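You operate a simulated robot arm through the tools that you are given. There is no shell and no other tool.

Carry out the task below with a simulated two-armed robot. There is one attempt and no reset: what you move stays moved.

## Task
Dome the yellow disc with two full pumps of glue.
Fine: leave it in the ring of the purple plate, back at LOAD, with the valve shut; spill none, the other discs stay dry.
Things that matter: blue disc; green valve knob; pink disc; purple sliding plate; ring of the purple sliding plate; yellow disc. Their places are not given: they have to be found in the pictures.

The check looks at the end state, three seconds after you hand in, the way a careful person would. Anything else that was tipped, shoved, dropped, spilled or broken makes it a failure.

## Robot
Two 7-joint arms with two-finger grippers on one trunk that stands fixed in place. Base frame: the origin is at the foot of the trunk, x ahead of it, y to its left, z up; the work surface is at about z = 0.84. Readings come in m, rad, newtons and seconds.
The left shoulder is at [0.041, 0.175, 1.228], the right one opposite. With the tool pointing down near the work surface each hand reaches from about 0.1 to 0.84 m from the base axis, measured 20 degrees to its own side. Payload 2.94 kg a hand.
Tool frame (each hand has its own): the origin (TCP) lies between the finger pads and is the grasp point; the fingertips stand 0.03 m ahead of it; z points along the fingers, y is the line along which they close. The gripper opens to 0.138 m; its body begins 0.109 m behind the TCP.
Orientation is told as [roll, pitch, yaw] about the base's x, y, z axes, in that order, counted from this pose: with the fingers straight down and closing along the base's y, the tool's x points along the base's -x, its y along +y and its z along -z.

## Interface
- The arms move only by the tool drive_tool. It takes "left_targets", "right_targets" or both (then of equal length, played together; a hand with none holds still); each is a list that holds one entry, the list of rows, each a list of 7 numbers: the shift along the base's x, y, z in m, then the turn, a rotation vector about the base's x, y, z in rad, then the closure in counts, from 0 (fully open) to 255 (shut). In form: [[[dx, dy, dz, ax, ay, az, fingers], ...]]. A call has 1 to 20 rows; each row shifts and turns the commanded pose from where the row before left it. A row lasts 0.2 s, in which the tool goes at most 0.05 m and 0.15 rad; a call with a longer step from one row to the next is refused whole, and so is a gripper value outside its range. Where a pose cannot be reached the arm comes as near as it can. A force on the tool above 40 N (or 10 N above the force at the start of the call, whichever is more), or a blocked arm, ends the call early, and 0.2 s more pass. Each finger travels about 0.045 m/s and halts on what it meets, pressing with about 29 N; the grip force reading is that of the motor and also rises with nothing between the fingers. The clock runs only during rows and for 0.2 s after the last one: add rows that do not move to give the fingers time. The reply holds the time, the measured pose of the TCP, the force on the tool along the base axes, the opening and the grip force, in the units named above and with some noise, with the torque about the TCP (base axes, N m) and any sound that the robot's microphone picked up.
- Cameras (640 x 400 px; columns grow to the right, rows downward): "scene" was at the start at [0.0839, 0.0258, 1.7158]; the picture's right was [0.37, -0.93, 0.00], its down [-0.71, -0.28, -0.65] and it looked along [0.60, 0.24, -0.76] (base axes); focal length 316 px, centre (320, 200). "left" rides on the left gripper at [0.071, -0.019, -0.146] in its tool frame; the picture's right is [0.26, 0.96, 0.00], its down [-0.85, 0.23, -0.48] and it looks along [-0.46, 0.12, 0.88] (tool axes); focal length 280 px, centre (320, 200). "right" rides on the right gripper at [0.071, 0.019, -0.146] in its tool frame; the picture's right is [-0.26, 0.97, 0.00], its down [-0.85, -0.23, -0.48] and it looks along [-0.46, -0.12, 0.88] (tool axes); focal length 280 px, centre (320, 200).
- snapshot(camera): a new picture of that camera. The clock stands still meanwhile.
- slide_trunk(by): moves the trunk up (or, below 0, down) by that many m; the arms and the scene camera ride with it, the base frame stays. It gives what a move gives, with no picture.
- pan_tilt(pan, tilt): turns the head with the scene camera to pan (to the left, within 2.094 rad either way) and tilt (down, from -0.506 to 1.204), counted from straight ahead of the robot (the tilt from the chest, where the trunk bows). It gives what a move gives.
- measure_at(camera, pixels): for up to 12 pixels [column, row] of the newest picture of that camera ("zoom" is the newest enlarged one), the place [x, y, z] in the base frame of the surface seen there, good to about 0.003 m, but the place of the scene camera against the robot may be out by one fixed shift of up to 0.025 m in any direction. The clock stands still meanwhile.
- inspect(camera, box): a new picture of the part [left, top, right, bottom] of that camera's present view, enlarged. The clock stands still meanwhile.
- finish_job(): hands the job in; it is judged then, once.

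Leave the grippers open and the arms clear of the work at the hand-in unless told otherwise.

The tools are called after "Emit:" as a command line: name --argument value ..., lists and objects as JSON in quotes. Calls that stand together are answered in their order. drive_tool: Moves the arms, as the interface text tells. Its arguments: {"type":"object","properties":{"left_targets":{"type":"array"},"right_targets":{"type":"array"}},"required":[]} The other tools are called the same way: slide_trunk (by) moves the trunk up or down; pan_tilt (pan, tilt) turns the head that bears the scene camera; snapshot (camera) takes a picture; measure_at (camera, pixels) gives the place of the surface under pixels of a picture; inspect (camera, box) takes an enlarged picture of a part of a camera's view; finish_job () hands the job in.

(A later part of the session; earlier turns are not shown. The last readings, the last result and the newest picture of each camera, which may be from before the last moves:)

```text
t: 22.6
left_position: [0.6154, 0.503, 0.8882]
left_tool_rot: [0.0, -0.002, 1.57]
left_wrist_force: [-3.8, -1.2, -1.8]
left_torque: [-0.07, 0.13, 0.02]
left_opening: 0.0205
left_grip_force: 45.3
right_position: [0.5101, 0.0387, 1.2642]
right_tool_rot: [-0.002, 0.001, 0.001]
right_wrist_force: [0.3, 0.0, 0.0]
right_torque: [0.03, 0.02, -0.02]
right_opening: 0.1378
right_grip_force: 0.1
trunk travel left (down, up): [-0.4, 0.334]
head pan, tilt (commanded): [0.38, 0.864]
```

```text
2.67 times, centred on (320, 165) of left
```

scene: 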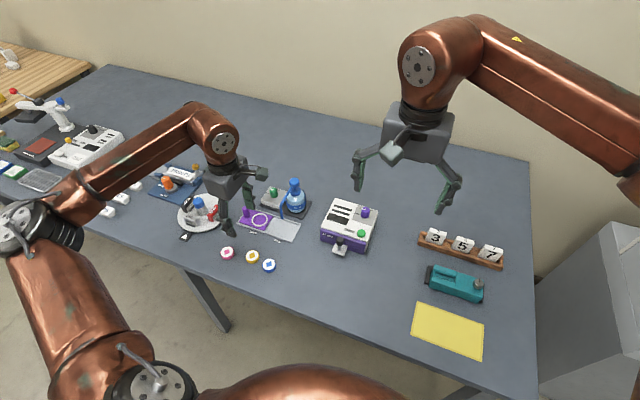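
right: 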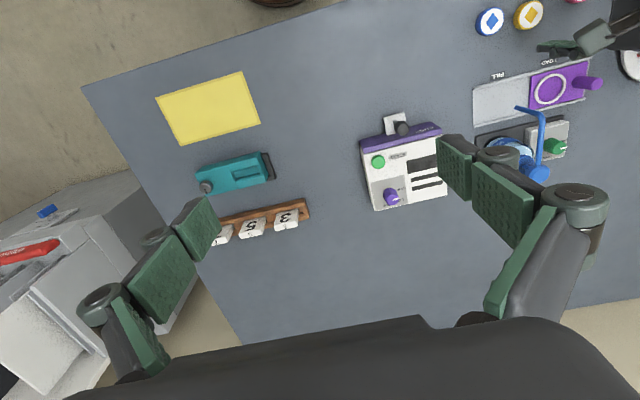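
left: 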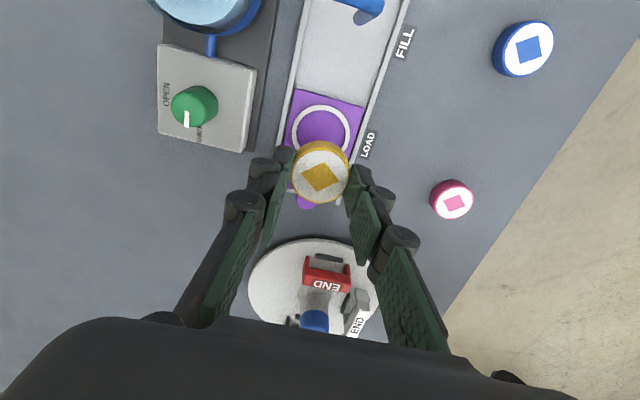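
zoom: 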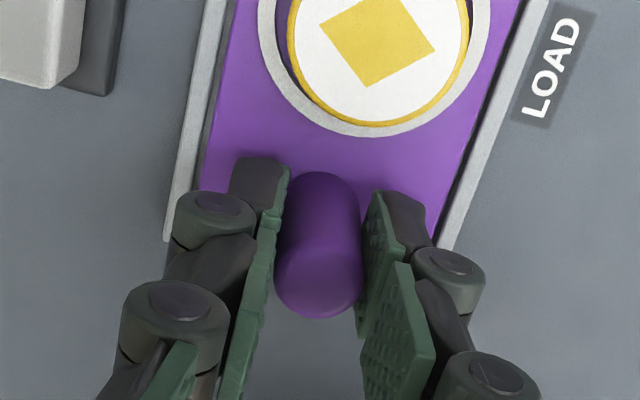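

The post is gripped (opening 0.0205, grip 45 N). I slide the plate towards FILL (-y), 0.075 m in slow rows, then look at how the ring lines up with the spout.

Emit:
drive_tool --left_targets '[[[0, -0.003, 0, 0, 0, 0, 235], [0, -0.005, 0, 0, 0, 0, 235], [0.0001, -0.0075, 0, 0, 0, 0, 235], [0.0001, -0.0075, 0, 0, 0, 0, 235], [0.0001, -0.0075, 0, 0, 0, 0, 235], [0.0001, -0.0075, 0, 0, 0, 0, 235], [0.0001, -0.0075, 0, 0, 0, 0, 235], [0.0001, -0.0075, 0, 0, 0, 0, 235], [0.0001, -0.0075, 0, 0, 0, 0, 235], [0, -0.0075, 0, 0, 0, 0, 235], [0, -0.005, 0, 0, 0, 0, 235], [0, -0.002, 0, 0, 0, 0, 235], [0, 0, 0, 0, 0, 0, 235]]]'

Emit:
snapshot --camera "left"

Emit:
inspect --camera "scene" --box '[235, 170, 320, 240]'

```text
t: 25.4
left_position: [0.6155, 0.4285, 0.8876]
left_tool_rot: [0.002, -0.001, 1.57]
left_wrist_force: [-15.0, 0.2, -2.4]
left_torque: [-0.18, 0.42, 0.1]
left_opening: 0.0209
left_grip_force: 45.4
right_position: [0.5086, 0.0393, 1.2636]
right_tool_rot: [-0.001, 0.0, -0.001]
right_wrist_force: [-0.4, -1.3, 1.3]
right_torque: [-0.03, 0.01, 0.0]
right_opening: 0.1381
right_grip_force: 0.2
trunk travel left (down, up): [-0.4, 0.334]
head pan, tilt (commanded): [0.38, 0.864]
```

```text
taken
```

left: 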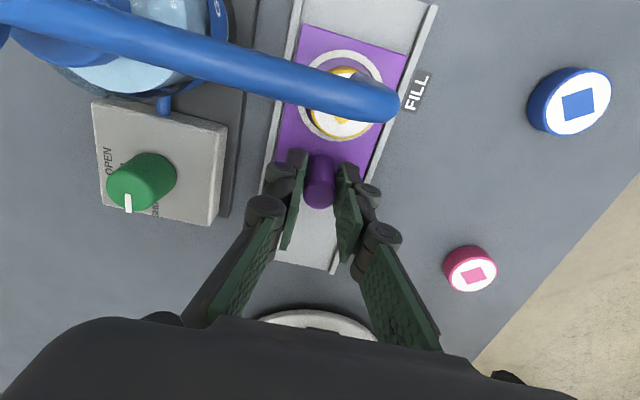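

```text
5.71 times, centred on (278, 205) of scene
```

zoom: 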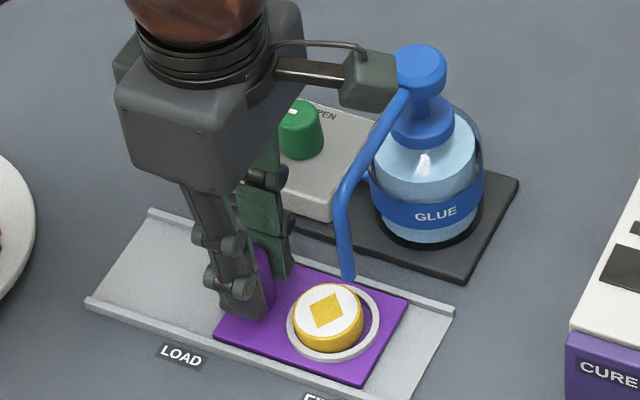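

The wrist reads -15 N in x: the track wants slightly smaller x. I relieve by shifting -0.0015 in x without moving the plate, then check the force. By the scene view the ring still needs about 10–15 mm more in -y.

Emit:
drive_tool --left_targets '[[[-0.0008, 0, 0, 0, 0, 0, 235], [-0.0007, 0, 0, 0, 0, 0, 235], [0, 0, 0, 0, 0, 0, 235]]]'

Emit:
inspect --camera "left" --box '[220, 0, 440, 160]'

```text
t: 26.2
left_position: [0.6148, 0.4282, 0.8885]
left_tool_rot: [0.001, 0.0, 1.57]
left_wrist_force: [-7.5, 0.8, -4.1]
left_torque: [0.66, 0.14, 0.02]
left_opening: 0.0209
left_grip_force: 45.0
right_position: [0.5082, 0.0398, 1.2625]
right_tool_rot: [0.0, 0.0, -0.001]
right_wrist_force: [-1.0, -0.1, 1.3]
right_torque: [0.01, 0.04, 0.03]
right_opening: 0.1381
right_grip_force: 0.1
trunk travel left (down, up): [-0.4, 0.334]
head pan, tilt (commanded): [0.38, 0.864]
```

```text
2.50 times, centred on (330, 80) of left
```

zoom: 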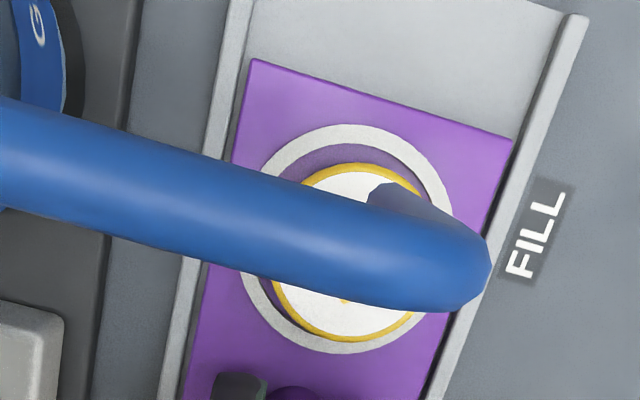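

The force dropped to -7.5 N. The FILL label (zoom (535,233)) compared with the ring centre (345,240) says about 15 mm more in -y. I continue 11 mm with an x relief of -0.0017.

Emit:
drive_tool --left_targets '[[[-0.0006, -0.002, 0, 0, 0, 0, 235], [-0.0005, -0.003, 0, 0, 0, 0, 235], [-0.0004, -0.003, 0, 0, 0, 0, 235], [-0.0002, -0.003, 0, 0, 0, 0, 235], [0, 0, 0, 0, 0, 0, 235]]]'

Emit:
inspect --camera "left" --box '[220, 0, 440, 160]'

Emit:
inspect --camera "scene" --box '[245, 175, 315, 240]'

```text
t: 27.4
left_position: [0.6155, 0.416, 0.8876]
left_tool_rot: [-0.001, 0.001, 1.568]
left_wrist_force: [6.3, 0.2, -1.7]
left_torque: [0.27, -0.22, 0.03]
left_opening: 0.0208
left_grip_force: 44.5
right_position: [0.5096, 0.0395, 1.2625]
right_tool_rot: [-0.001, 0.001, 0.0]
right_wrist_force: [-0.4, -0.4, 0.5]
right_torque: [0.04, -0.02, 0.02]
right_opening: 0.1381
right_grip_force: 0.0
trunk travel left (down, up): [-0.4, 0.334]
head pan, tilt (commanded): [0.38, 0.864]
```

```text
2.50 times, centred on (330, 80) of left
```

zoom: 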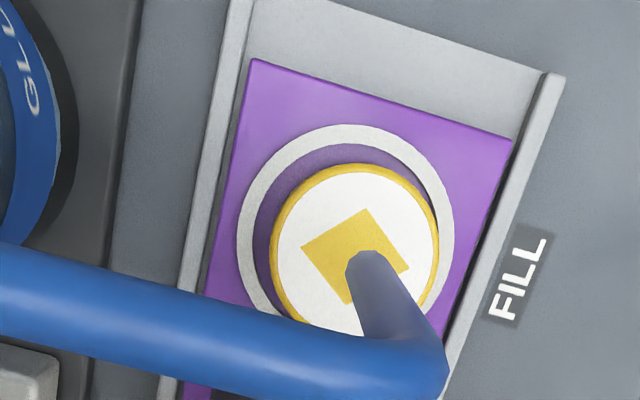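

```text
6.15 times, centred on (280, 208) of scene
```

zoom: 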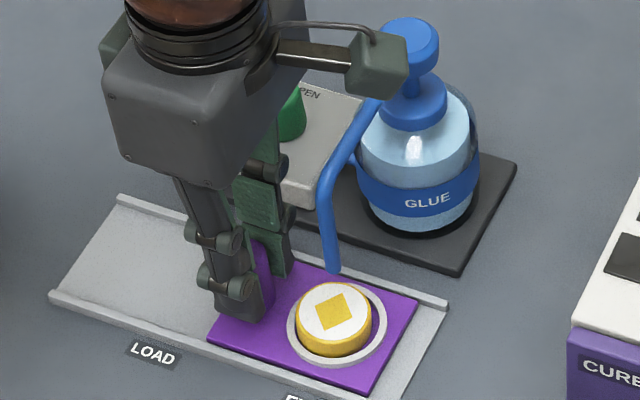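

The spout tip is now visible over the disc. I enlarge tightly and measure the tip and disc centre.

Emit:
inspect --camera "left" --box '[290, 40, 400, 140]'

```text
4.00 times, centred on (345, 90) of left
```

zoom: 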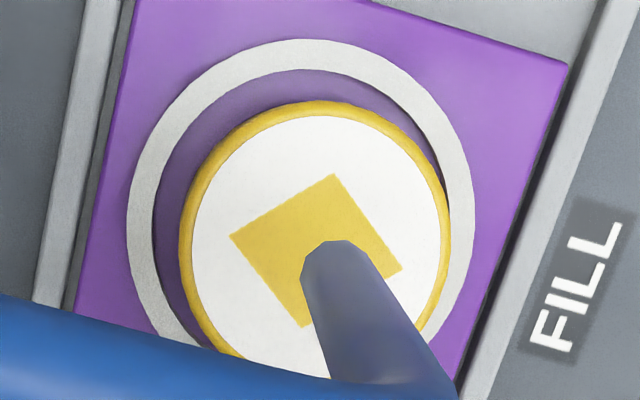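

Emit:
measure_at --camera "zoom" --pixels '[[330, 246], [340, 260], [318, 255], [290, 235], [320, 108], [190, 240], [440, 240], [300, 45], [140, 200], [462, 200], [575, 290], [100, 150]]'

```text
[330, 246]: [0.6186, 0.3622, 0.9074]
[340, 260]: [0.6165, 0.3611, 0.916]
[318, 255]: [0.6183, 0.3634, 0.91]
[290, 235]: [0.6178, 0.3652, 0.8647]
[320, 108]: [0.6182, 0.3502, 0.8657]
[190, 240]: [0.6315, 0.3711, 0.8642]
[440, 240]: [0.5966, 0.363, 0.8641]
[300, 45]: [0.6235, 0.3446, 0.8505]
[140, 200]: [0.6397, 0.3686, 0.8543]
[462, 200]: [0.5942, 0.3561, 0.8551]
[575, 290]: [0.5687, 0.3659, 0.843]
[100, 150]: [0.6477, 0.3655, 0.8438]
```

Left-camera estimates put the disc centre at about (0.616, 0.3655) and the spout tip at about (0.616, 0.365). The scene view suggests about 2–3 mm more to -y. I ease x by +0.0007 and push 2 mm further in -y, watching the force for an end stop.

Emit:
drive_tool --left_targets '[[[0.0007, -0.001, 0, 0, 0, 0, 235], [0, -0.001, 0, 0, 0, 0, 235], [0, 0, 0, 0, 0, 0, 235]]]'

Emit:
inspect --camera "left" --box '[290, 40, 400, 140]'

Emit:
inspect --camera "scene" --box '[265, 200, 305, 235]'

```text
t: 28.2
left_position: [0.6146, 0.4134, 0.8883]
left_tool_rot: [0.001, 0.001, 1.569]
left_wrist_force: [6.7, -1.2, 0.5]
left_torque: [-0.44, -0.14, 0.0]
left_opening: 0.0209
left_grip_force: 44.5
right_position: [0.5085, 0.0389, 1.2611]
right_tool_rot: [0.0, 0.001, 0.001]
right_wrist_force: [0.1, 0.0, 0.0]
right_torque: [-0.03, -0.01, -0.01]
right_opening: 0.138
right_grip_force: 0.1
trunk travel left (down, up): [-0.4, 0.334]
head pan, tilt (commanded): [0.38, 0.864]
```

```text
4.00 times, centred on (345, 90) of left
```

zoom: 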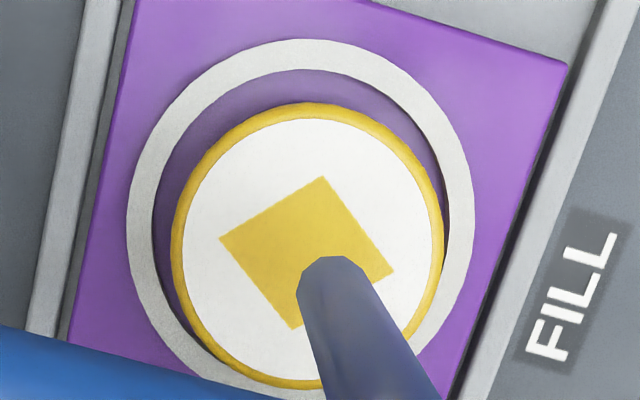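

```text
11.43 times, centred on (285, 218) of scene
```

zoom: 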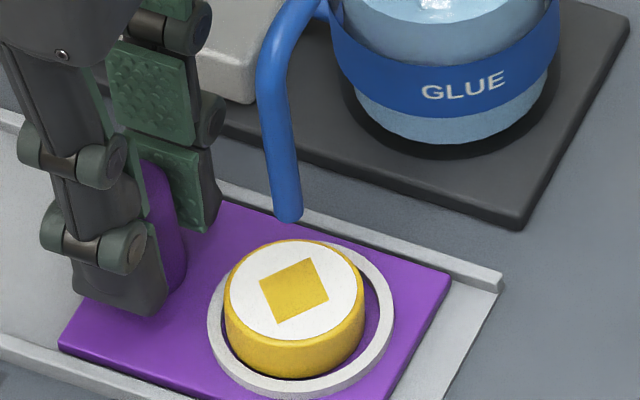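

Careful projection puts the spout tip at about (0.615, 0.363), the ring centre at (0.6165, 0.362) and the disc at (0.615, 0.3656); the disc lags against the ring wall by about 3 mm. One more millimetre balances ring and disc about the tip. I also ease x, then check.

Emit:
drive_tool --left_targets '[[[0.0006, -0.0012, 0, 0, 0, 0, 235], [0, 0, 0, 0, 0, 0, 235], [0, 0, 0, 0, 0, 0, 235]]]'

Emit:
inspect --camera "left" --box '[290, 40, 400, 140]'

Emit:
inspect --camera "right" --box '[440, 40, 640, 200]'

```text
t: 29.0
left_position: [0.6157, 0.4134, 0.8888]
left_tool_rot: [0.002, 0.0, 1.568]
left_wrist_force: [4.4, -0.3, 0.0]
left_torque: [-0.54, -0.08, 0.01]
left_opening: 0.0208
left_grip_force: 44.9
right_position: [0.5103, 0.0389, 1.2623]
right_tool_rot: [0.001, 0.001, 0.0]
right_wrist_force: [-0.6, -0.9, -0.6]
right_torque: [0.0, 0.01, 0.0]
right_opening: 0.1379
right_grip_force: 0.1
trunk travel left (down, up): [-0.4, 0.334]
head pan, tilt (commanded): [0.38, 0.864]
```

```text
4.00 times, centred on (345, 90) of left
```

zoom: 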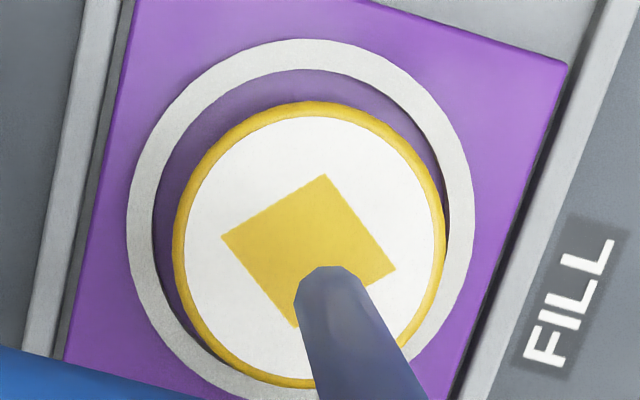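

```text
2.50 times, centred on (540, 120) of right
```

zoom: 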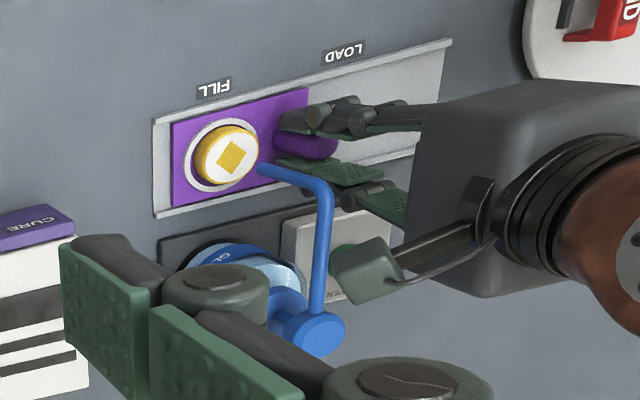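

The ring centre, spout tip and FILL label now agree within about 2 mm. I release the post (opening to about 0.04 m), then check that the plate didn't move.

Emit:
drive_tool --left_targets '[[[0, 0, 0, 0, 0, 0, 215], [0, 0, 0, 0, 0, 0, 195], [0, 0, 0, 0, 0, 0, 180], [0, 0, 0, 0, 0, 0, 180]]]'

Emit:
inspect --camera "left" --box '[240, 40, 400, 240]'

Emit:
inspect --camera "scene" --box '[235, 150, 325, 240]'

```text
t: 30.0
left_position: [0.615, 0.4132, 0.8878]
left_tool_rot: [0.0, 0.0, 1.571]
left_wrist_force: [-0.2, -0.9, 0.1]
left_torque: [-0.02, -0.02, -0.02]
left_opening: 0.0406
left_grip_force: 0.0
right_position: [0.5105, 0.04, 1.2625]
right_tool_rot: [-0.001, 0.0, 0.0]
right_wrist_force: [-0.2, -0.3, -0.1]
right_torque: [-0.01, -0.01, 0.0]
right_opening: 0.138
right_grip_force: 0.1
trunk travel left (down, up): [-0.4, 0.334]
head pan, tilt (commanded): [0.38, 0.864]
```

```text
2.00 times, centred on (320, 140) of left
```

zoom: 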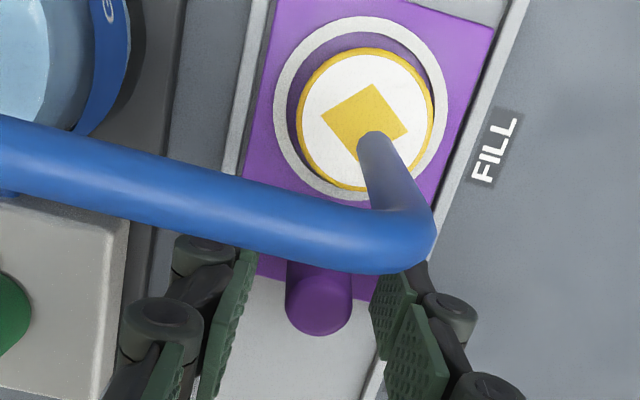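

```text
4.44 times, centred on (280, 195) of scene
```

zoom: 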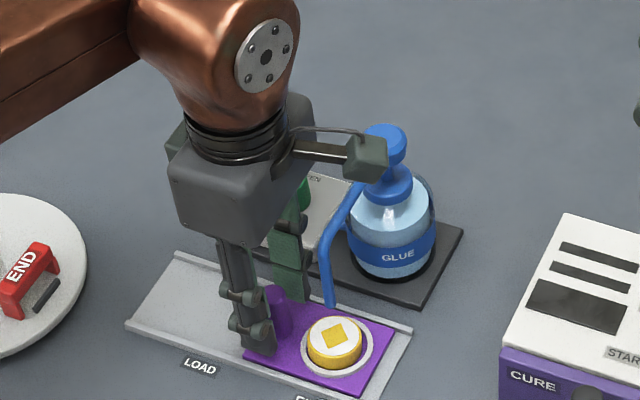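

The plate stayed in place. I raise the hand 0.14 m straight up, then look towards the valve and pump.

Emit:
drive_tool --left_targets '[[[0, 0, 0.02, 0, 0, 0, 180], [0, 0, 0.04, 0, 0, 0, 180], [0, 0, 0.04, 0, 0, 0, 180], [0, 0, 0.04, 0, 0, 0, 180], [0, 0, 0, 0, 0, 0, 180]]]'

Emit:
snapshot --camera "left"

Emit:
inspect --camera "scene" --box '[235, 165, 325, 240]'

```text
t: 31.2
left_position: [0.6154, 0.4137, 1.0276]
left_tool_rot: [0.001, 0.0, 1.57]
left_wrist_force: [0.6, -0.2, -0.5]
left_torque: [-0.01, 0.02, 0.01]
left_opening: 0.0406
left_grip_force: 0.1
right_position: [0.509, 0.039, 1.2612]
right_tool_rot: [0.0, 0.003, -0.001]
right_wrist_force: [-0.6, -0.1, -0.2]
right_torque: [-0.02, -0.02, -0.01]
right_opening: 0.138
right_grip_force: 0.1
trunk travel left (down, up): [-0.4, 0.334]
head pan, tilt (commanded): [0.38, 0.864]
```

```text
taken
```

left: 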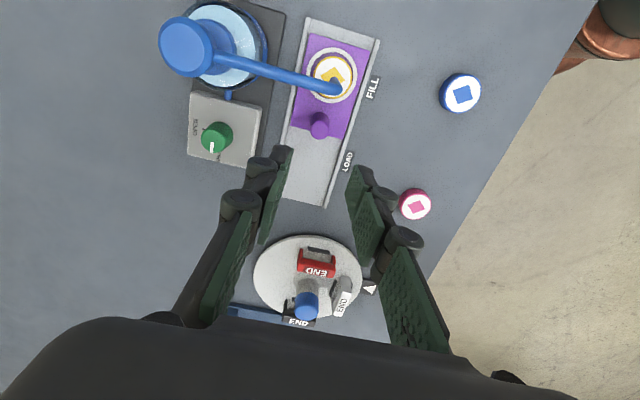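

```text
5.33 times, centred on (280, 202) of scene
```

zoom: 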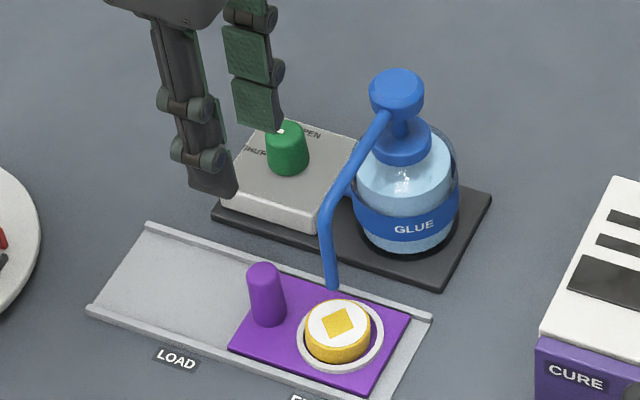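

Everything is in place. Now I enlarge the valve knob and pump head in the left view to measure them.

Emit:
inspect --camera "left" --box '[150, 10, 360, 170]'

```text
2.50 times, centred on (255, 90) of left
```

zoom: 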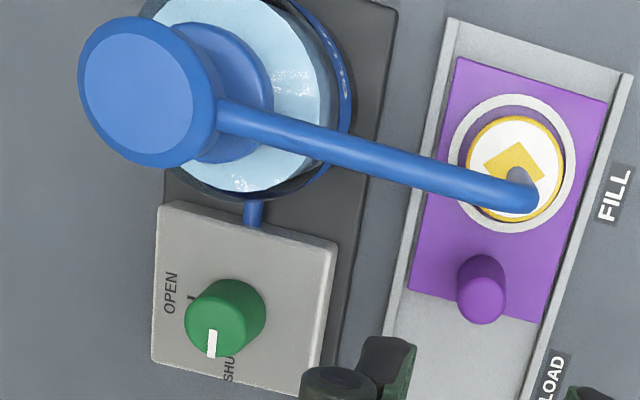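

Emit:
measure_at --camera "zoom" --pixels '[[222, 320], [190, 318], [258, 312], [212, 345], [235, 290], [240, 240], [170, 290], [228, 375], [135, 92], [85, 92], [195, 110], [135, 30]]'

Emit:
measure_at --camera "zoom" --pixels '[[155, 355], [165, 212], [333, 248], [300, 388], [135, 150], [250, 115], [515, 160], [512, 110], [245, 215], [190, 296], [330, 145], [525, 195]]'

```text
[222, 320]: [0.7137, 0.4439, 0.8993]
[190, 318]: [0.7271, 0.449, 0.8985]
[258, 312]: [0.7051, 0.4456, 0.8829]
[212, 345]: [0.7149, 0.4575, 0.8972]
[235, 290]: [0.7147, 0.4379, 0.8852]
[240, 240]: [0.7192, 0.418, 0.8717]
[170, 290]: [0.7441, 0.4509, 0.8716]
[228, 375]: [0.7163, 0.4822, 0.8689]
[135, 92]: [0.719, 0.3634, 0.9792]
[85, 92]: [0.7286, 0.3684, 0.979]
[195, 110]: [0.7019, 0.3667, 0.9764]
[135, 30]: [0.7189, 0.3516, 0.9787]
```

```text
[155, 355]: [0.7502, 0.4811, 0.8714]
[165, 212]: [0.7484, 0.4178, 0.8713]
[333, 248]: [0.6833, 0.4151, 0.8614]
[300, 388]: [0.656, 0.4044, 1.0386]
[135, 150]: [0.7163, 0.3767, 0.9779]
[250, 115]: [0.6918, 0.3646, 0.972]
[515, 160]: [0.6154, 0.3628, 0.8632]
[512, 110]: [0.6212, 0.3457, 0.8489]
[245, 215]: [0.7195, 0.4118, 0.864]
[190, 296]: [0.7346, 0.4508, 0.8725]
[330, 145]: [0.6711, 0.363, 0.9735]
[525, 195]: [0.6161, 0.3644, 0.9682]
```

The knob is at about (0.714, 0.447), with its top at z 0.899; the box top is at 0.871. The pump head centre is at about (0.7165, 0.364), with its top at z 0.979. I move the hand to above the knob at z of about 1.03 and look down at it.

Emit:
drive_tool --left_targets '[[[0.025, 0.009, 0.0, 0, 0, 0, 180], [0.025, 0.009, 0.0, 0, 0, 0, 180], [0.025, 0.009, 0.0, 0, 0, 0, 180], [0.024, 0.007, 0.0, 0, 0, 0, 180], [0, 0, 0, 0, 0, 0, 180]]]'

Emit:
inspect --camera "left" --box '[240, 70, 400, 220]'

```text
t: 32.4
left_position: [0.7119, 0.4476, 1.0282]
left_tool_rot: [0.001, 0.0, 1.568]
left_wrist_force: [-0.7, -0.9, -0.2]
left_torque: [0.01, -0.02, 0.03]
left_opening: 0.0408
left_grip_force: 0.1
right_position: [0.5085, 0.0399, 1.2625]
right_tool_rot: [0.0, 0.0, -0.001]
right_wrist_force: [-0.1, 0.7, -0.2]
right_torque: [-0.01, 0.01, 0.02]
right_opening: 0.1382
right_grip_force: 0.0
trunk travel left (down, up): [-0.4, 0.334]
head pan, tilt (commanded): [0.38, 0.864]
```

```text
2.67 times, centred on (320, 145) of left
```

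zoom: 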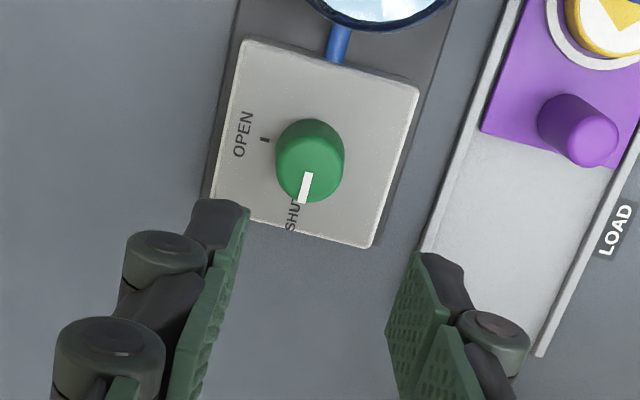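

The knob axis is at about (0.7165, 0.4494), with a diameter of about 25 mm. Its pointer is at SHUT (+y), and the OPEN tick is on the +x side, so the turn is -90° about z. I turn the hand to yaw 135° at this height first and centre over the knob.

Emit:
drive_tool --left_targets '[[[0.0008, 0.0003, 0, 0, 0, 0.1309, 180], [0.0008, 0.0003, 0, 0, 0, 0.1309, 180], [0.0008, 0.0003, 0, 0, 0, 0.1309, 180], [0.0008, 0.0003, 0, 0, 0, 0.1309, 180], [0.0007, 0.0003, 0, 0, 0, 0.1309, 180], [0.0007, 0.0003, 0, 0, 0, 0.1309, 180], [0, 0, 0, 0, 0, 0, 180]]]'

Emit:
inspect --camera "left" --box '[220, 50, 420, 230]'

Emit:
inspect --camera "scene" --box '[225, 130, 335, 240]'

```text
t: 34.0
left_position: [0.7168, 0.449, 1.027]
left_tool_rot: [0.002, 0.001, 2.356]
left_wrist_force: [0.2, 0.1, 0.0]
left_torque: [0.02, -0.02, -0.02]
left_opening: 0.0404
left_grip_force: 0.1
right_position: [0.509, 0.0389, 1.2628]
right_tool_rot: [0.001, -0.001, 0.0]
right_wrist_force: [-0.1, 0.6, -0.2]
right_torque: [-0.02, -0.01, -0.01]
right_opening: 0.1382
right_grip_force: 0.1
trunk travel left (down, up): [-0.4, 0.334]
head pan, tilt (commanded): [0.38, 0.864]
```

```text
2.22 times, centred on (320, 140) of left
```

zoom: 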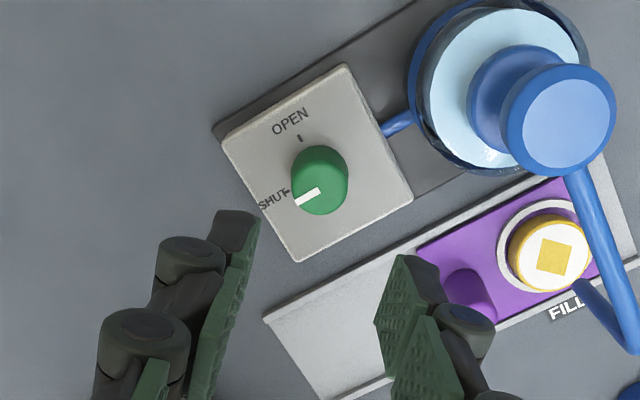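

```text
3.64 times, centred on (280, 185) of scene
```

zoom: 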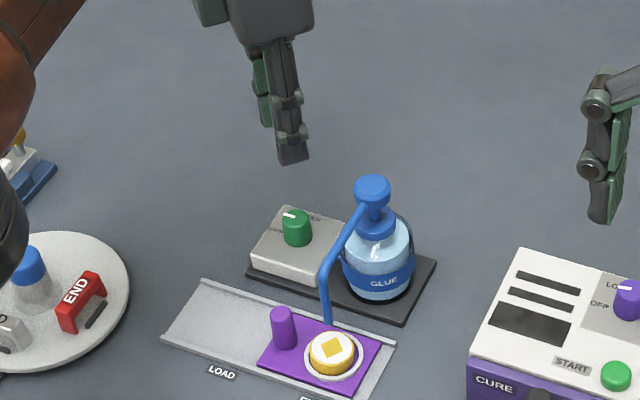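

Yaw 135° is reachable. The knob projects to about (0.716, 0.450). I lower to TCP z of about 0.94 (tips just above the knob) and check alignment.

Emit:
drive_tool --left_targets '[[[0, 0.0008, -0.03, 0, 0, 0, 180], [0, 0, -0.03, 0, 0, 0, 180], [0, 0, -0.027, 0, 0, 0, 180], [0, 0, 0, 0, 0, 0, 180]]]'

Emit:
inspect --camera "left" --box '[220, 50, 420, 230]'

Emit:
inspect --camera "scene" --box '[235, 150, 325, 230]'

```text
t: 35.0
left_position: [0.7172, 0.4506, 0.9412]
left_tool_rot: [0.001, 0.0, 2.357]
left_wrist_force: [0.1, 0.1, -0.3]
left_torque: [-0.02, -0.03, -0.01]
left_opening: 0.0405
left_grip_force: 0.1
right_position: [0.5088, 0.039, 1.2634]
right_tool_rot: [0.001, 0.0, 0.0]
right_wrist_force: [-1.1, -0.2, -0.1]
right_torque: [-0.06, 0.0, 0.01]
right_opening: 0.1378
right_grip_force: 0.1
trunk travel left (down, up): [-0.4, 0.334]
head pan, tilt (commanded): [0.38, 0.864]
```

```text
2.22 times, centred on (320, 140) of left
```

zoom: 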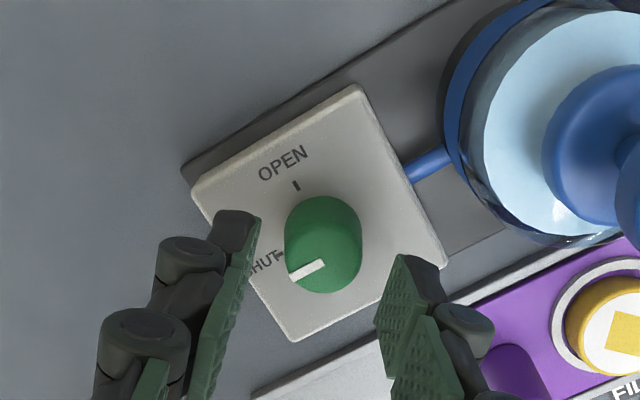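

```text
5.00 times, centred on (280, 190) of scene
```

zoom: 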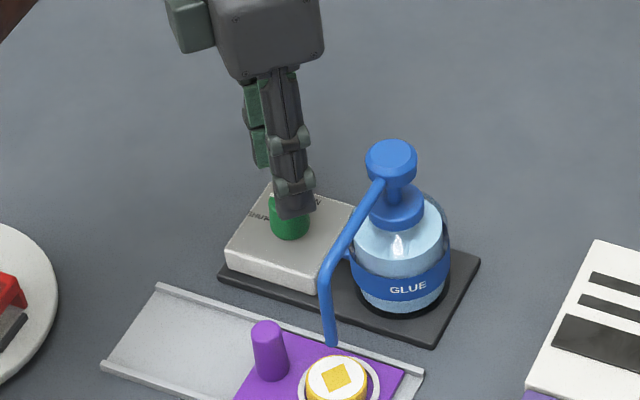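

Knob and TCP line up within 1 mm. I lower 0.034 m so the tips are about 6 mm above the valve box, then close on the knob.

Emit:
drive_tool --left_targets '[[[0, 0, -0.017, 0, 0, 0, 180], [0, 0, -0.017, 0, 0, 0, 180], [0, 0, 0, 0, 0, 0, 180]]]'

Emit:
inspect --camera "left" --box '[220, 70, 420, 250]'

Emit:
inspect --camera "scene" --box '[235, 150, 325, 230]'

```text
t: 35.8
left_position: [0.7177, 0.4505, 0.9069]
left_tool_rot: [0.0, 0.0, 2.355]
left_wrist_force: [0.1, 1.0, 0.0]
left_torque: [-0.01, -0.02, -0.01]
left_opening: 0.0407
left_grip_force: 0.1
right_position: [0.5093, 0.0394, 1.2632]
right_tool_rot: [0.002, -0.002, 0.001]
right_wrist_force: [0.3, 0.7, -0.8]
right_torque: [-0.09, 0.01, 0.0]
right_opening: 0.138
right_grip_force: 0.0
trunk travel left (down, up): [-0.4, 0.334]
head pan, tilt (commanded): [0.38, 0.864]
```

```text
2.22 times, centred on (320, 160) of left
```

zoom: 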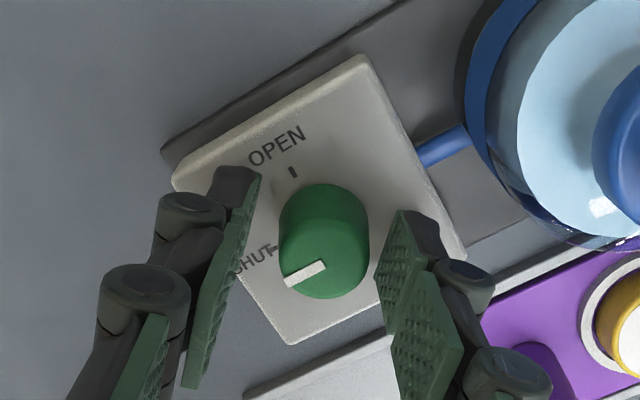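

```text
5.00 times, centred on (280, 190) of scene
```

zoom: 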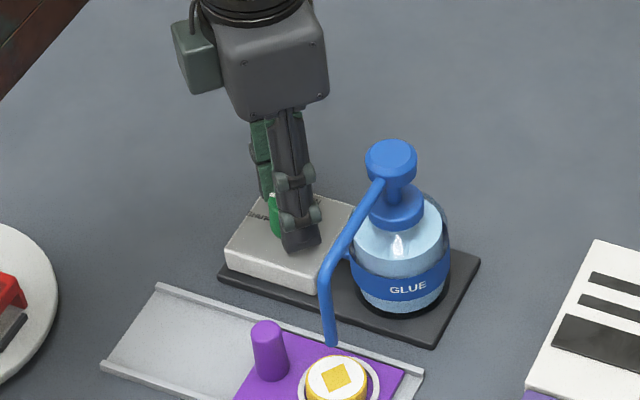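

The knob is between the pads with both sides clear. I close on it.

Emit:
drive_tool --left_targets '[[[0, 0, 0, 0, 0, 0, 200], [0, 0, 0, 0, 0, 0, 230], [0, 0, 0, 0, 0, 0, 235], [0, 0, 0, 0, 0, 0, 235]]]'

Emit:
inspect --camera "left" --box '[220, 70, 420, 250]'

```text
t: 36.8
left_position: [0.7171, 0.4487, 0.9067]
left_tool_rot: [0.002, -0.002, 2.355]
left_wrist_force: [-9.6, -5.7, -5.0]
left_torque: [-0.24, 0.27, 0.01]
left_opening: 0.0265
left_grip_force: 45.2
right_position: [0.5088, 0.0388, 1.2628]
right_tool_rot: [0.002, 0.002, -0.001]
right_wrist_force: [-0.1, 1.0, -0.7]
right_torque: [-0.04, 0.01, -0.02]
right_opening: 0.138
right_grip_force: 0.0
trunk travel left (down, up): [-0.4, 0.334]
head pan, tilt (commanded): [0.38, 0.864]
```

```text
2.22 times, centred on (320, 160) of left
```

zoom: 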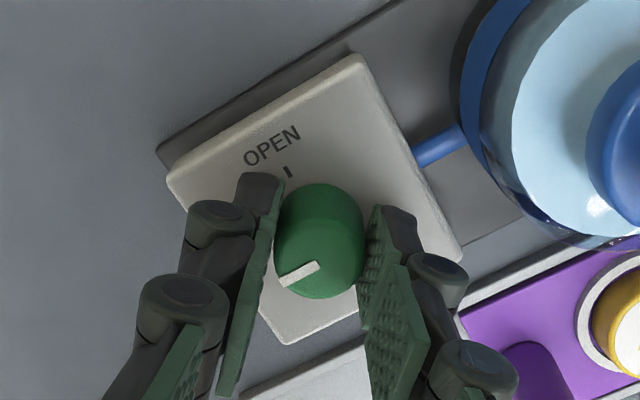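

Gripped (0.0265 m). The side force of about 11 N along the closing axis shows I'm about 1 mm off the knob axis, so I ease (-0.0009, -0.0006) and then turn -0.7 rad as a first half.

Emit:
drive_tool --left_targets '[[[-0.0009, -0.0006, 0, 0, 0, 0, 235], [0, 0, 0, 0, 0, -0.05, 235], [0, 0, 0, 0, 0, -0.13, 235], [0, 0, 0, 0, 0, -0.13, 235], [0, 0, 0, 0, 0, -0.13, 235], [0, 0, 0, 0, 0, -0.13, 235], [0, 0, 0, 0, 0, -0.13, 235], [0, 0, 0, 0, 0, 0, 235]]]'

Emit:
inspect --camera "left" --box '[220, 70, 420, 250]'

Emit:
inspect --camera "scene" --box '[235, 150, 325, 230]'

```text
t: 38.6
left_position: [0.7166, 0.4493, 0.9064]
left_tool_rot: [0.001, -0.001, 1.653]
left_wrist_force: [-14.0, -9.2, -7.9]
left_torque: [0.49, 0.44, 0.03]
left_opening: 0.0265
left_grip_force: 44.6
right_position: [0.5085, 0.039, 1.2617]
right_tool_rot: [0.002, 0.0, -0.001]
right_wrist_force: [-0.3, -0.5, -0.3]
right_torque: [0.02, 0.02, 0.0]
right_opening: 0.1381
right_grip_force: 0.2
trunk travel left (down, up): [-0.4, 0.334]
head pan, tilt (commanded): [0.38, 0.864]
```

```text
2.22 times, centred on (320, 160) of left
```

zoom: 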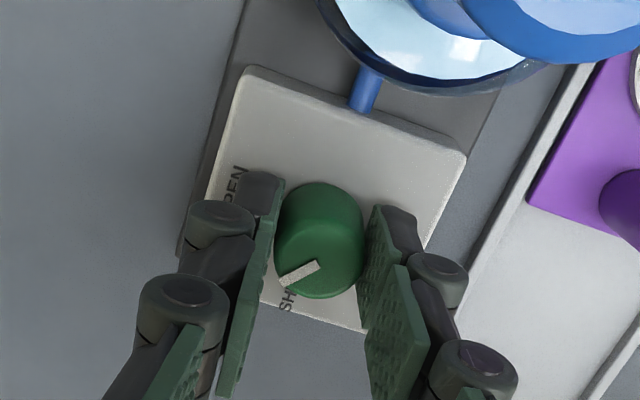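

```text
5.00 times, centred on (280, 190) of scene
```

zoom: 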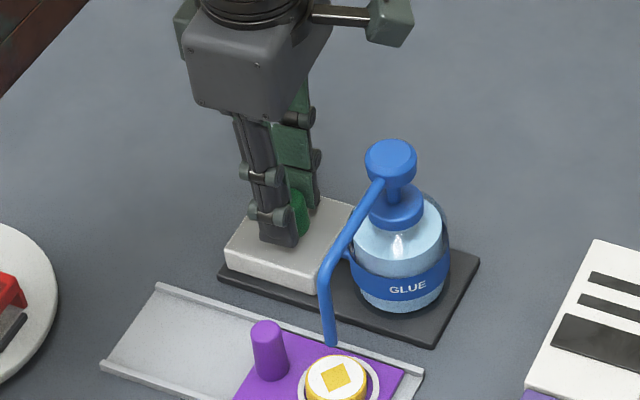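

The knob turns with the hand (its pointer keeps its place relative to the fingers). I ease the side force with (-0.0015, -0.001, -0.0005) and turn the remaining -0.87 rad.

Emit:
drive_tool --left_targets '[[[-0.0015, -0.001, -0.0005, 0, 0, 0, 235], [0, 0, 0, 0, 0, -0.124, 235], [0, 0, 0, 0, 0, -0.124, 235], [0, 0, 0, 0, 0, -0.124, 235], [0, 0, 0, 0, 0, -0.124, 235], [0, 0, 0, 0, 0, -0.124, 235], [0, 0, 0, 0, 0, -0.124, 235], [0, 0, 0, 0, 0, -0.124, 235], [0, 0, 0, 0, 0, 0, 235]]]'

Emit:
inspect --camera "left" --box '[220, 70, 420, 250]'

Emit:
inspect --camera "scene" --box '[235, 150, 325, 230]'

```text
t: 40.6
left_position: [0.715, 0.4489, 0.9061]
left_tool_rot: [0.001, 0.0, 0.787]
left_wrist_force: [-6.2, 2.9, 0.0]
left_torque: [-0.1, 0.39, 0.02]
left_opening: 0.0263
left_grip_force: 45.1
right_position: [0.5092, 0.0391, 1.2617]
right_tool_rot: [0.001, 0.0, 0.001]
right_wrist_force: [0.2, -0.3, -0.7]
right_torque: [0.02, -0.05, -0.02]
right_opening: 0.1379
right_grip_force: 0.1
trunk travel left (down, up): [-0.4, 0.334]
head pan, tilt (commanded): [0.38, 0.864]
```

```text
2.22 times, centred on (320, 160) of left
```

zoom: 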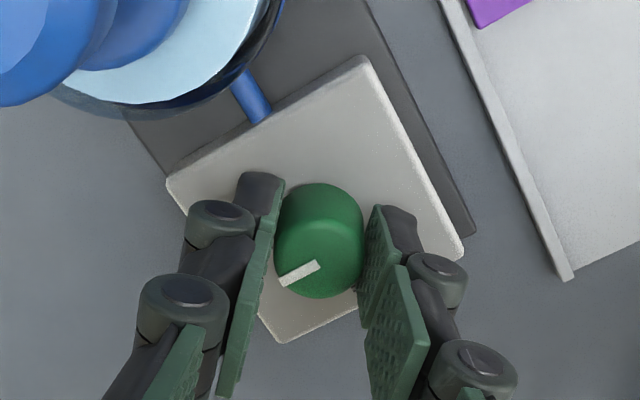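

```text
5.00 times, centred on (280, 190) of scene
```

zoom: 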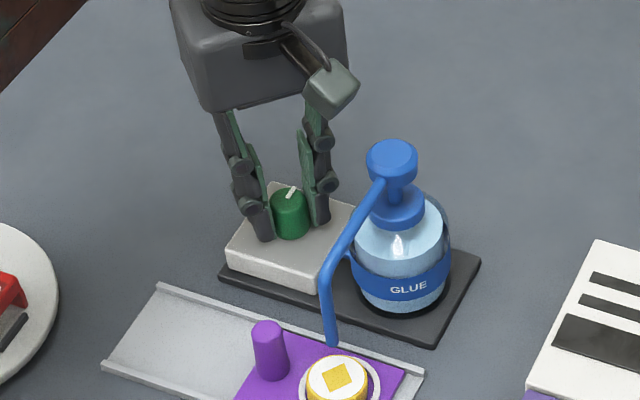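

The pointer has turned about 90° to the +x side. I open the fingers, rise, and check the pointer against the OPEN mark.

Emit:
drive_tool --left_targets '[[[0, 0, 0, 0, 0, 0, 215], [0, 0, 0, 0, 0, 0, 195], [0, 0, 0, 0, 0, 0, 180], [0, 0, 0, 0, 0, 0, 180], [0, 0, 0.03, 0, 0, 0, 180], [0, 0, 0.045, 0, 0, 0, 180], [0, 0, 0.045, 0, 0, 0, 180], [0, 0, 0, 0, 0, 0, 180]]]'

Emit:
inspect --camera "left" --box '[220, 40, 420, 220]'

Emit:
inspect --camera "scene" --box '[245, 175, 315, 240]'

```text
t: 42.4
left_position: [0.7145, 0.4483, 1.0262]
left_tool_rot: [0.001, 0.002, 0.789]
left_wrist_force: [0.1, 0.3, -1.0]
left_torque: [0.01, 0.04, -0.01]
left_opening: 0.0407
left_grip_force: 0.1
right_position: [0.5086, 0.0398, 1.2616]
right_tool_rot: [0.001, 0.001, -0.001]
right_wrist_force: [-0.6, -0.2, 0.2]
right_torque: [-0.01, 0.04, 0.02]
right_opening: 0.138
right_grip_force: 0.1
trunk travel left (down, up): [-0.4, 0.334]
head pan, tilt (commanded): [0.38, 0.864]
```

```text
2.22 times, centred on (320, 130) of left
```

zoom: 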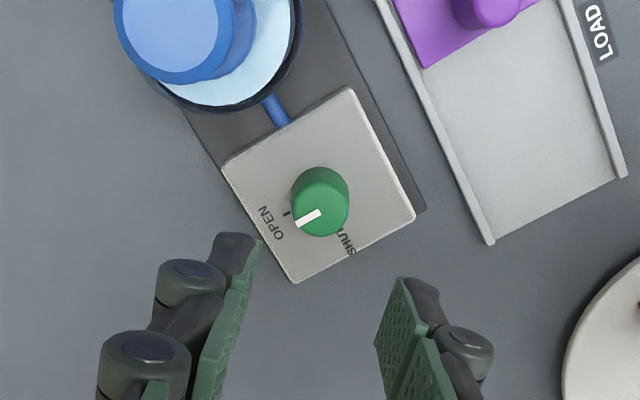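

```text
6.15 times, centred on (280, 208) of scene
```

zoom: 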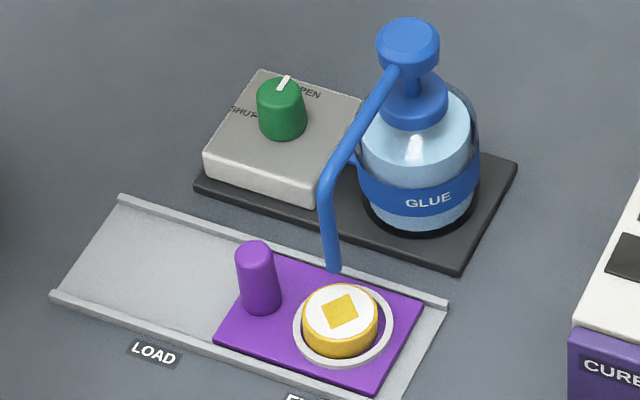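

The pointer is on the OPEN side. I zoom in closer to check whether it truly reaches the OPEN tick.

Emit:
inspect --camera "left" --box '[280, 90, 370, 170]'

```text
5.00 times, centred on (325, 130) of left
```

zoom: 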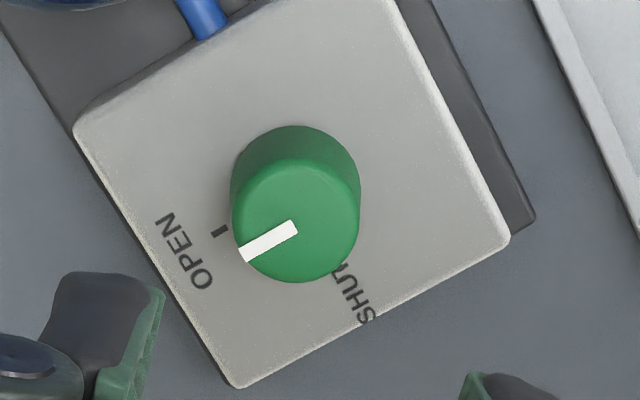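

The pointer is parallel to the box edge and at the OPEN tick (within about 3°), so the valve is open. Next is the pump: I move to about (0.7165, 0.40, 1.10) for a clear view of the pump head before pressing.

Emit:
drive_tool --left_targets '[[[0, 0, 0.037, 0, 0, 0, 180], [0.001, 0, 0.037, 0, 0, 0, 180], [0.001, -0.024, 0, 0, 0, 0, 180], [0, -0.024, 0, 0, 0, 0, 180], [0, 0, 0, 0, 0, 0, 180]]]'

Emit:
inspect --camera "left" --box '[220, 30, 420, 200]'

```text
t: 43.6
left_position: [0.719, 0.4001, 1.1001]
left_tool_rot: [0.0, 0.002, 0.787]
left_wrist_force: [-0.3, -1.2, -0.2]
left_torque: [-0.02, 0.01, 0.01]
left_opening: 0.0406
left_grip_force: 0.0
right_position: [0.5083, 0.0391, 1.2623]
right_tool_rot: [0.002, 0.001, -0.001]
right_wrist_force: [-0.5, 0.0, 0.7]
right_torque: [-0.01, 0.03, 0.0]
right_opening: 0.1381
right_grip_force: 0.0
trunk travel left (down, up): [-0.4, 0.334]
head pan, tilt (commanded): [0.38, 0.864]
```

```text
2.35 times, centred on (320, 115) of left
```

zoom: 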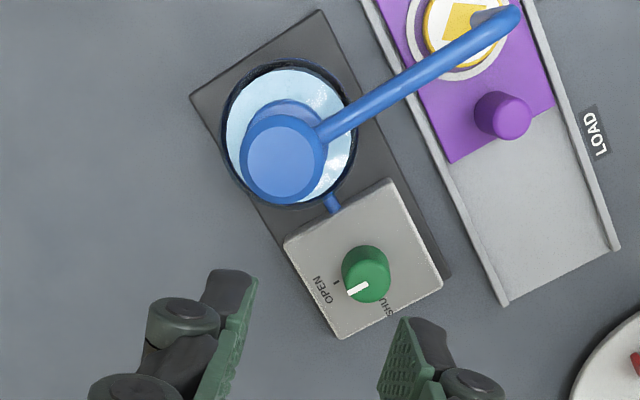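

Emit:
measure_at --camera "zoom" --pixels '[[284, 160], [255, 160], [310, 160], [284, 135], [284, 188], [270, 145], [298, 175], [370, 110]]'

```text
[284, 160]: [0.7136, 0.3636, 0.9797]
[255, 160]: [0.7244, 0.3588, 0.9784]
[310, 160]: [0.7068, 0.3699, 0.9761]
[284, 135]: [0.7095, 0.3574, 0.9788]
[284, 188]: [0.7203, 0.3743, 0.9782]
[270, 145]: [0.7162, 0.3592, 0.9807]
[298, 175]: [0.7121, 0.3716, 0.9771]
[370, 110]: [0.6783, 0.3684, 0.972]
```

The head centre is at about (0.7150, 0.364), with its top at z 0.979. I shut the fingers in the air and move to above the head with the tips about 1 cm over it.

Emit:
drive_tool --left_targets '[[[0, 0, 0, 0, 0, 0, 220], [0, 0, 0, 0, 0, 0, 255], [-0.001, -0.018, 0, 0, 0, 0, 255], [-0.0015, -0.018, 0, 0, 0, 0, 255], [0, 0, -0.03, 0, 0, 0, 255], [0, 0, -0.03, 0, 0, 0, 255], [0, 0, -0.02, 0, 0, 0, 255], [0, 0, 0, 0, 0, 0, 255]]]'

Emit:
snapshot --camera "left"

Emit:
inspect --camera "scene" --box '[245, 140, 345, 230]'

Emit:
inspect --camera "right" --box '[440, 40, 640, 220]'

```text
t: 45.4
left_position: [0.7148, 0.3641, 1.0197]
left_tool_rot: [-0.001, 0.0, 0.788]
left_wrist_force: [-0.8, 0.3, 0.7]
left_torque: [0.01, 0.01, -0.02]
left_opening: 0.0
left_grip_force: 28.4
right_position: [0.5078, 0.0396, 1.2624]
right_tool_rot: [0.001, 0.001, -0.001]
right_wrist_force: [0.2, 0.2, -0.3]
right_torque: [-0.01, 0.02, 0.0]
right_opening: 0.1381
right_grip_force: 0.1
trunk travel left (down, up): [-0.4, 0.334]
head pan, tilt (commanded): [0.38, 0.864]
```

```text
taken
```

left: 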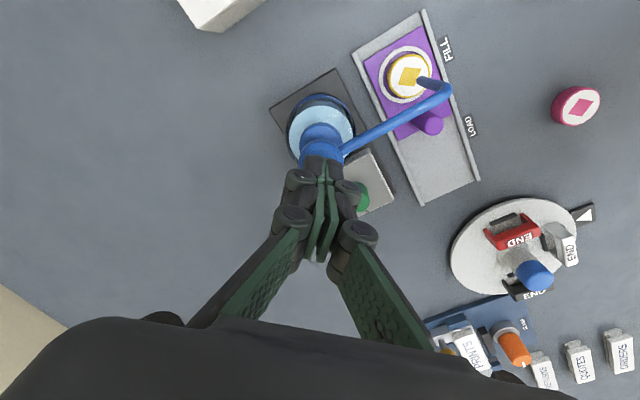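

```text
4.44 times, centred on (295, 185) of scene
```

zoom: 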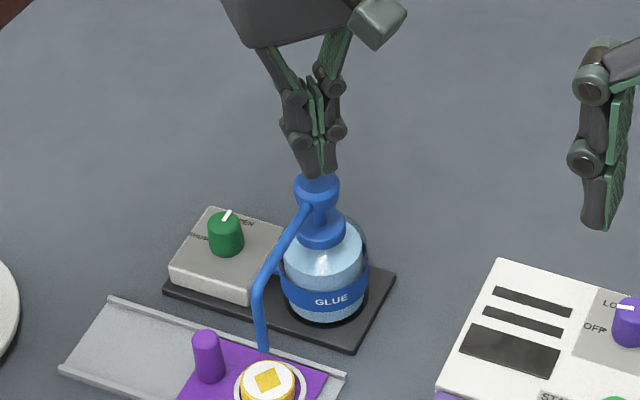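

```text
2.22 times, centred on (540, 130) of right
```

zoom: 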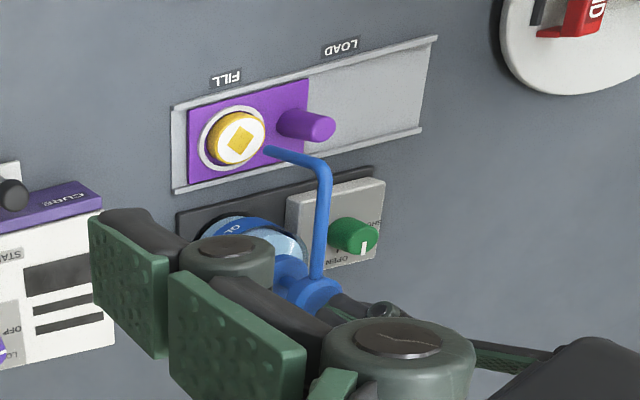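

The tips are centred 1 cm above the head. First stroke: I go down slowly at 3 mm per row; bottoming out will show as a force rise.

Emit:
drive_tool --left_targets '[[[0, 0, -0.005, 0, 0, 0, 255], [0, 0, -0.004, 0, 0, 0, 255], [0, 0, -0.003, 0, 0, 0, 255], [0, 0, -0.003, 0, 0, 0, 255], [0, 0, -0.003, 0, 0, 0, 255], [0, 0, -0.003, 0, 0, 0, 255], [0, 0, -0.003, 0, 0, 0, 255], [0, 0, -0.003, 0, 0, 0, 255]]]'

Emit:
inspect --camera "scene" --box '[245, 160, 325, 235]'

```text
t: 47.2
left_position: [0.7156, 0.3641, 0.9936]
left_tool_rot: [0.0, -0.002, 0.786]
left_wrist_force: [1.9, 1.0, 7.0]
left_torque: [0.07, -0.04, 0.0]
left_opening: 0.006
left_grip_force: 28.7
right_position: [0.5079, 0.039, 1.2606]
right_tool_rot: [0.002, -0.001, -0.001]
right_wrist_force: [-0.1, 0.6, -0.2]
right_torque: [-0.01, 0.02, -0.01]
right_opening: 0.1378
right_grip_force: 0.0
trunk travel left (down, up): [-0.4, 0.334]
head pan, tilt (commanded): [0.38, 0.864]
```

```text
5.33 times, centred on (285, 198) of scene
```

zoom: 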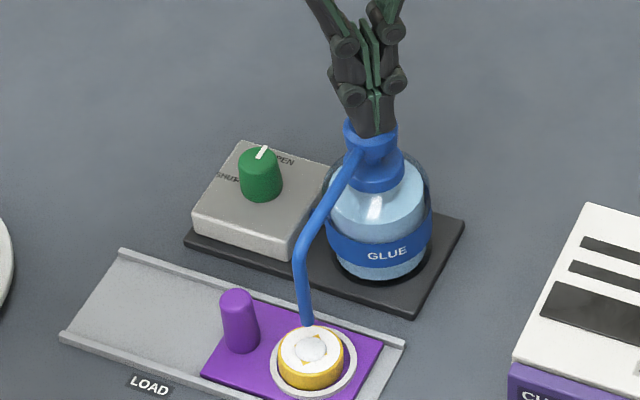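

Glue is forming a small dome on the disc. The force is only 7 N, so the head isn't bottomed yet. I continue down.

Emit:
drive_tool --left_targets '[[[0, 0, -0.002, 0, 0, 0, 255], [0, 0, -0.002, 0, 0, 0, 255], [0, 0, -0.002, 0, 0, 0, 255]]]'

Emit:
inspect --camera "scene" --box '[245, 160, 325, 235]'

```text
t: 48.0
left_position: [0.7151, 0.3647, 0.989]
left_tool_rot: [-0.002, -0.002, 0.789]
left_wrist_force: [3.6, 5.0, 17.8]
left_torque: [0.13, -0.1, -0.04]
left_opening: 0.006
left_grip_force: 28.2
right_position: [0.5085, 0.0393, 1.2625]
right_tool_rot: [0.003, 0.0, -0.002]
right_wrist_force: [0.3, 0.4, -0.7]
right_torque: [0.0, -0.01, 0.03]
right_opening: 0.1381
right_grip_force: 0.0
trunk travel left (down, up): [-0.4, 0.334]
head pan, tilt (commanded): [0.38, 0.864]
```

```text
5.33 times, centred on (285, 198) of scene
```

zoom: 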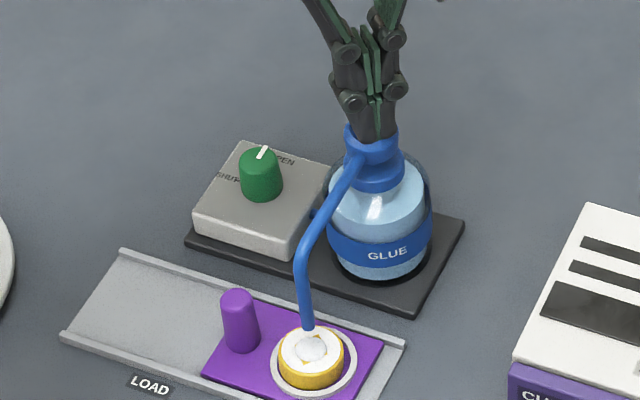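

The force rose to 17.8 N with the tool lagging, so it's likely at the bottom (about 20 mm stroke). I push 1.5 mm more to confirm the stop.

Emit:
drive_tool --left_targets '[[[0, 0, -0.0015, 0, 0, 0, 255], [0, 0, 0, 0, 0, 0, 255]]]'

Emit:
inspect --camera "scene" --box '[265, 200, 305, 235]'

```text
t: 48.6
left_position: [0.7136, 0.3636, 0.989]
left_tool_rot: [-0.002, -0.004, 0.788]
left_wrist_force: [7.0, 6.6, 28.2]
left_torque: [0.19, -0.16, 0.04]
left_opening: 0.006
left_grip_force: 28.1
right_position: [0.5081, 0.0392, 1.2629]
right_tool_rot: [0.002, -0.002, 0.0]
right_wrist_force: [0.3, -0.4, 0.7]
right_torque: [-0.03, 0.01, 0.0]
right_opening: 0.1381
right_grip_force: 0.1
trunk travel left (down, up): [-0.4, 0.334]
head pan, tilt (commanded): [0.38, 0.864]
```

```text
11.43 times, centred on (285, 218) of scene
```

zoom: 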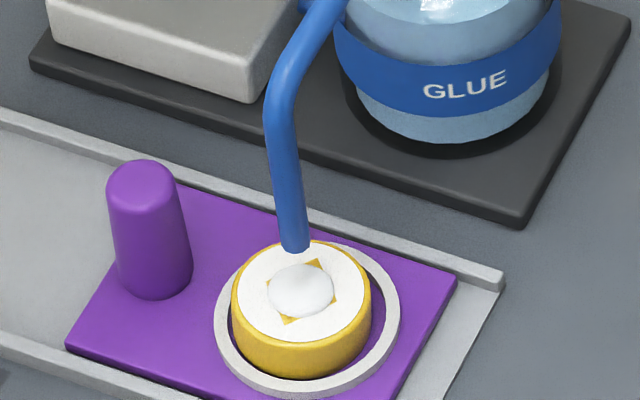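

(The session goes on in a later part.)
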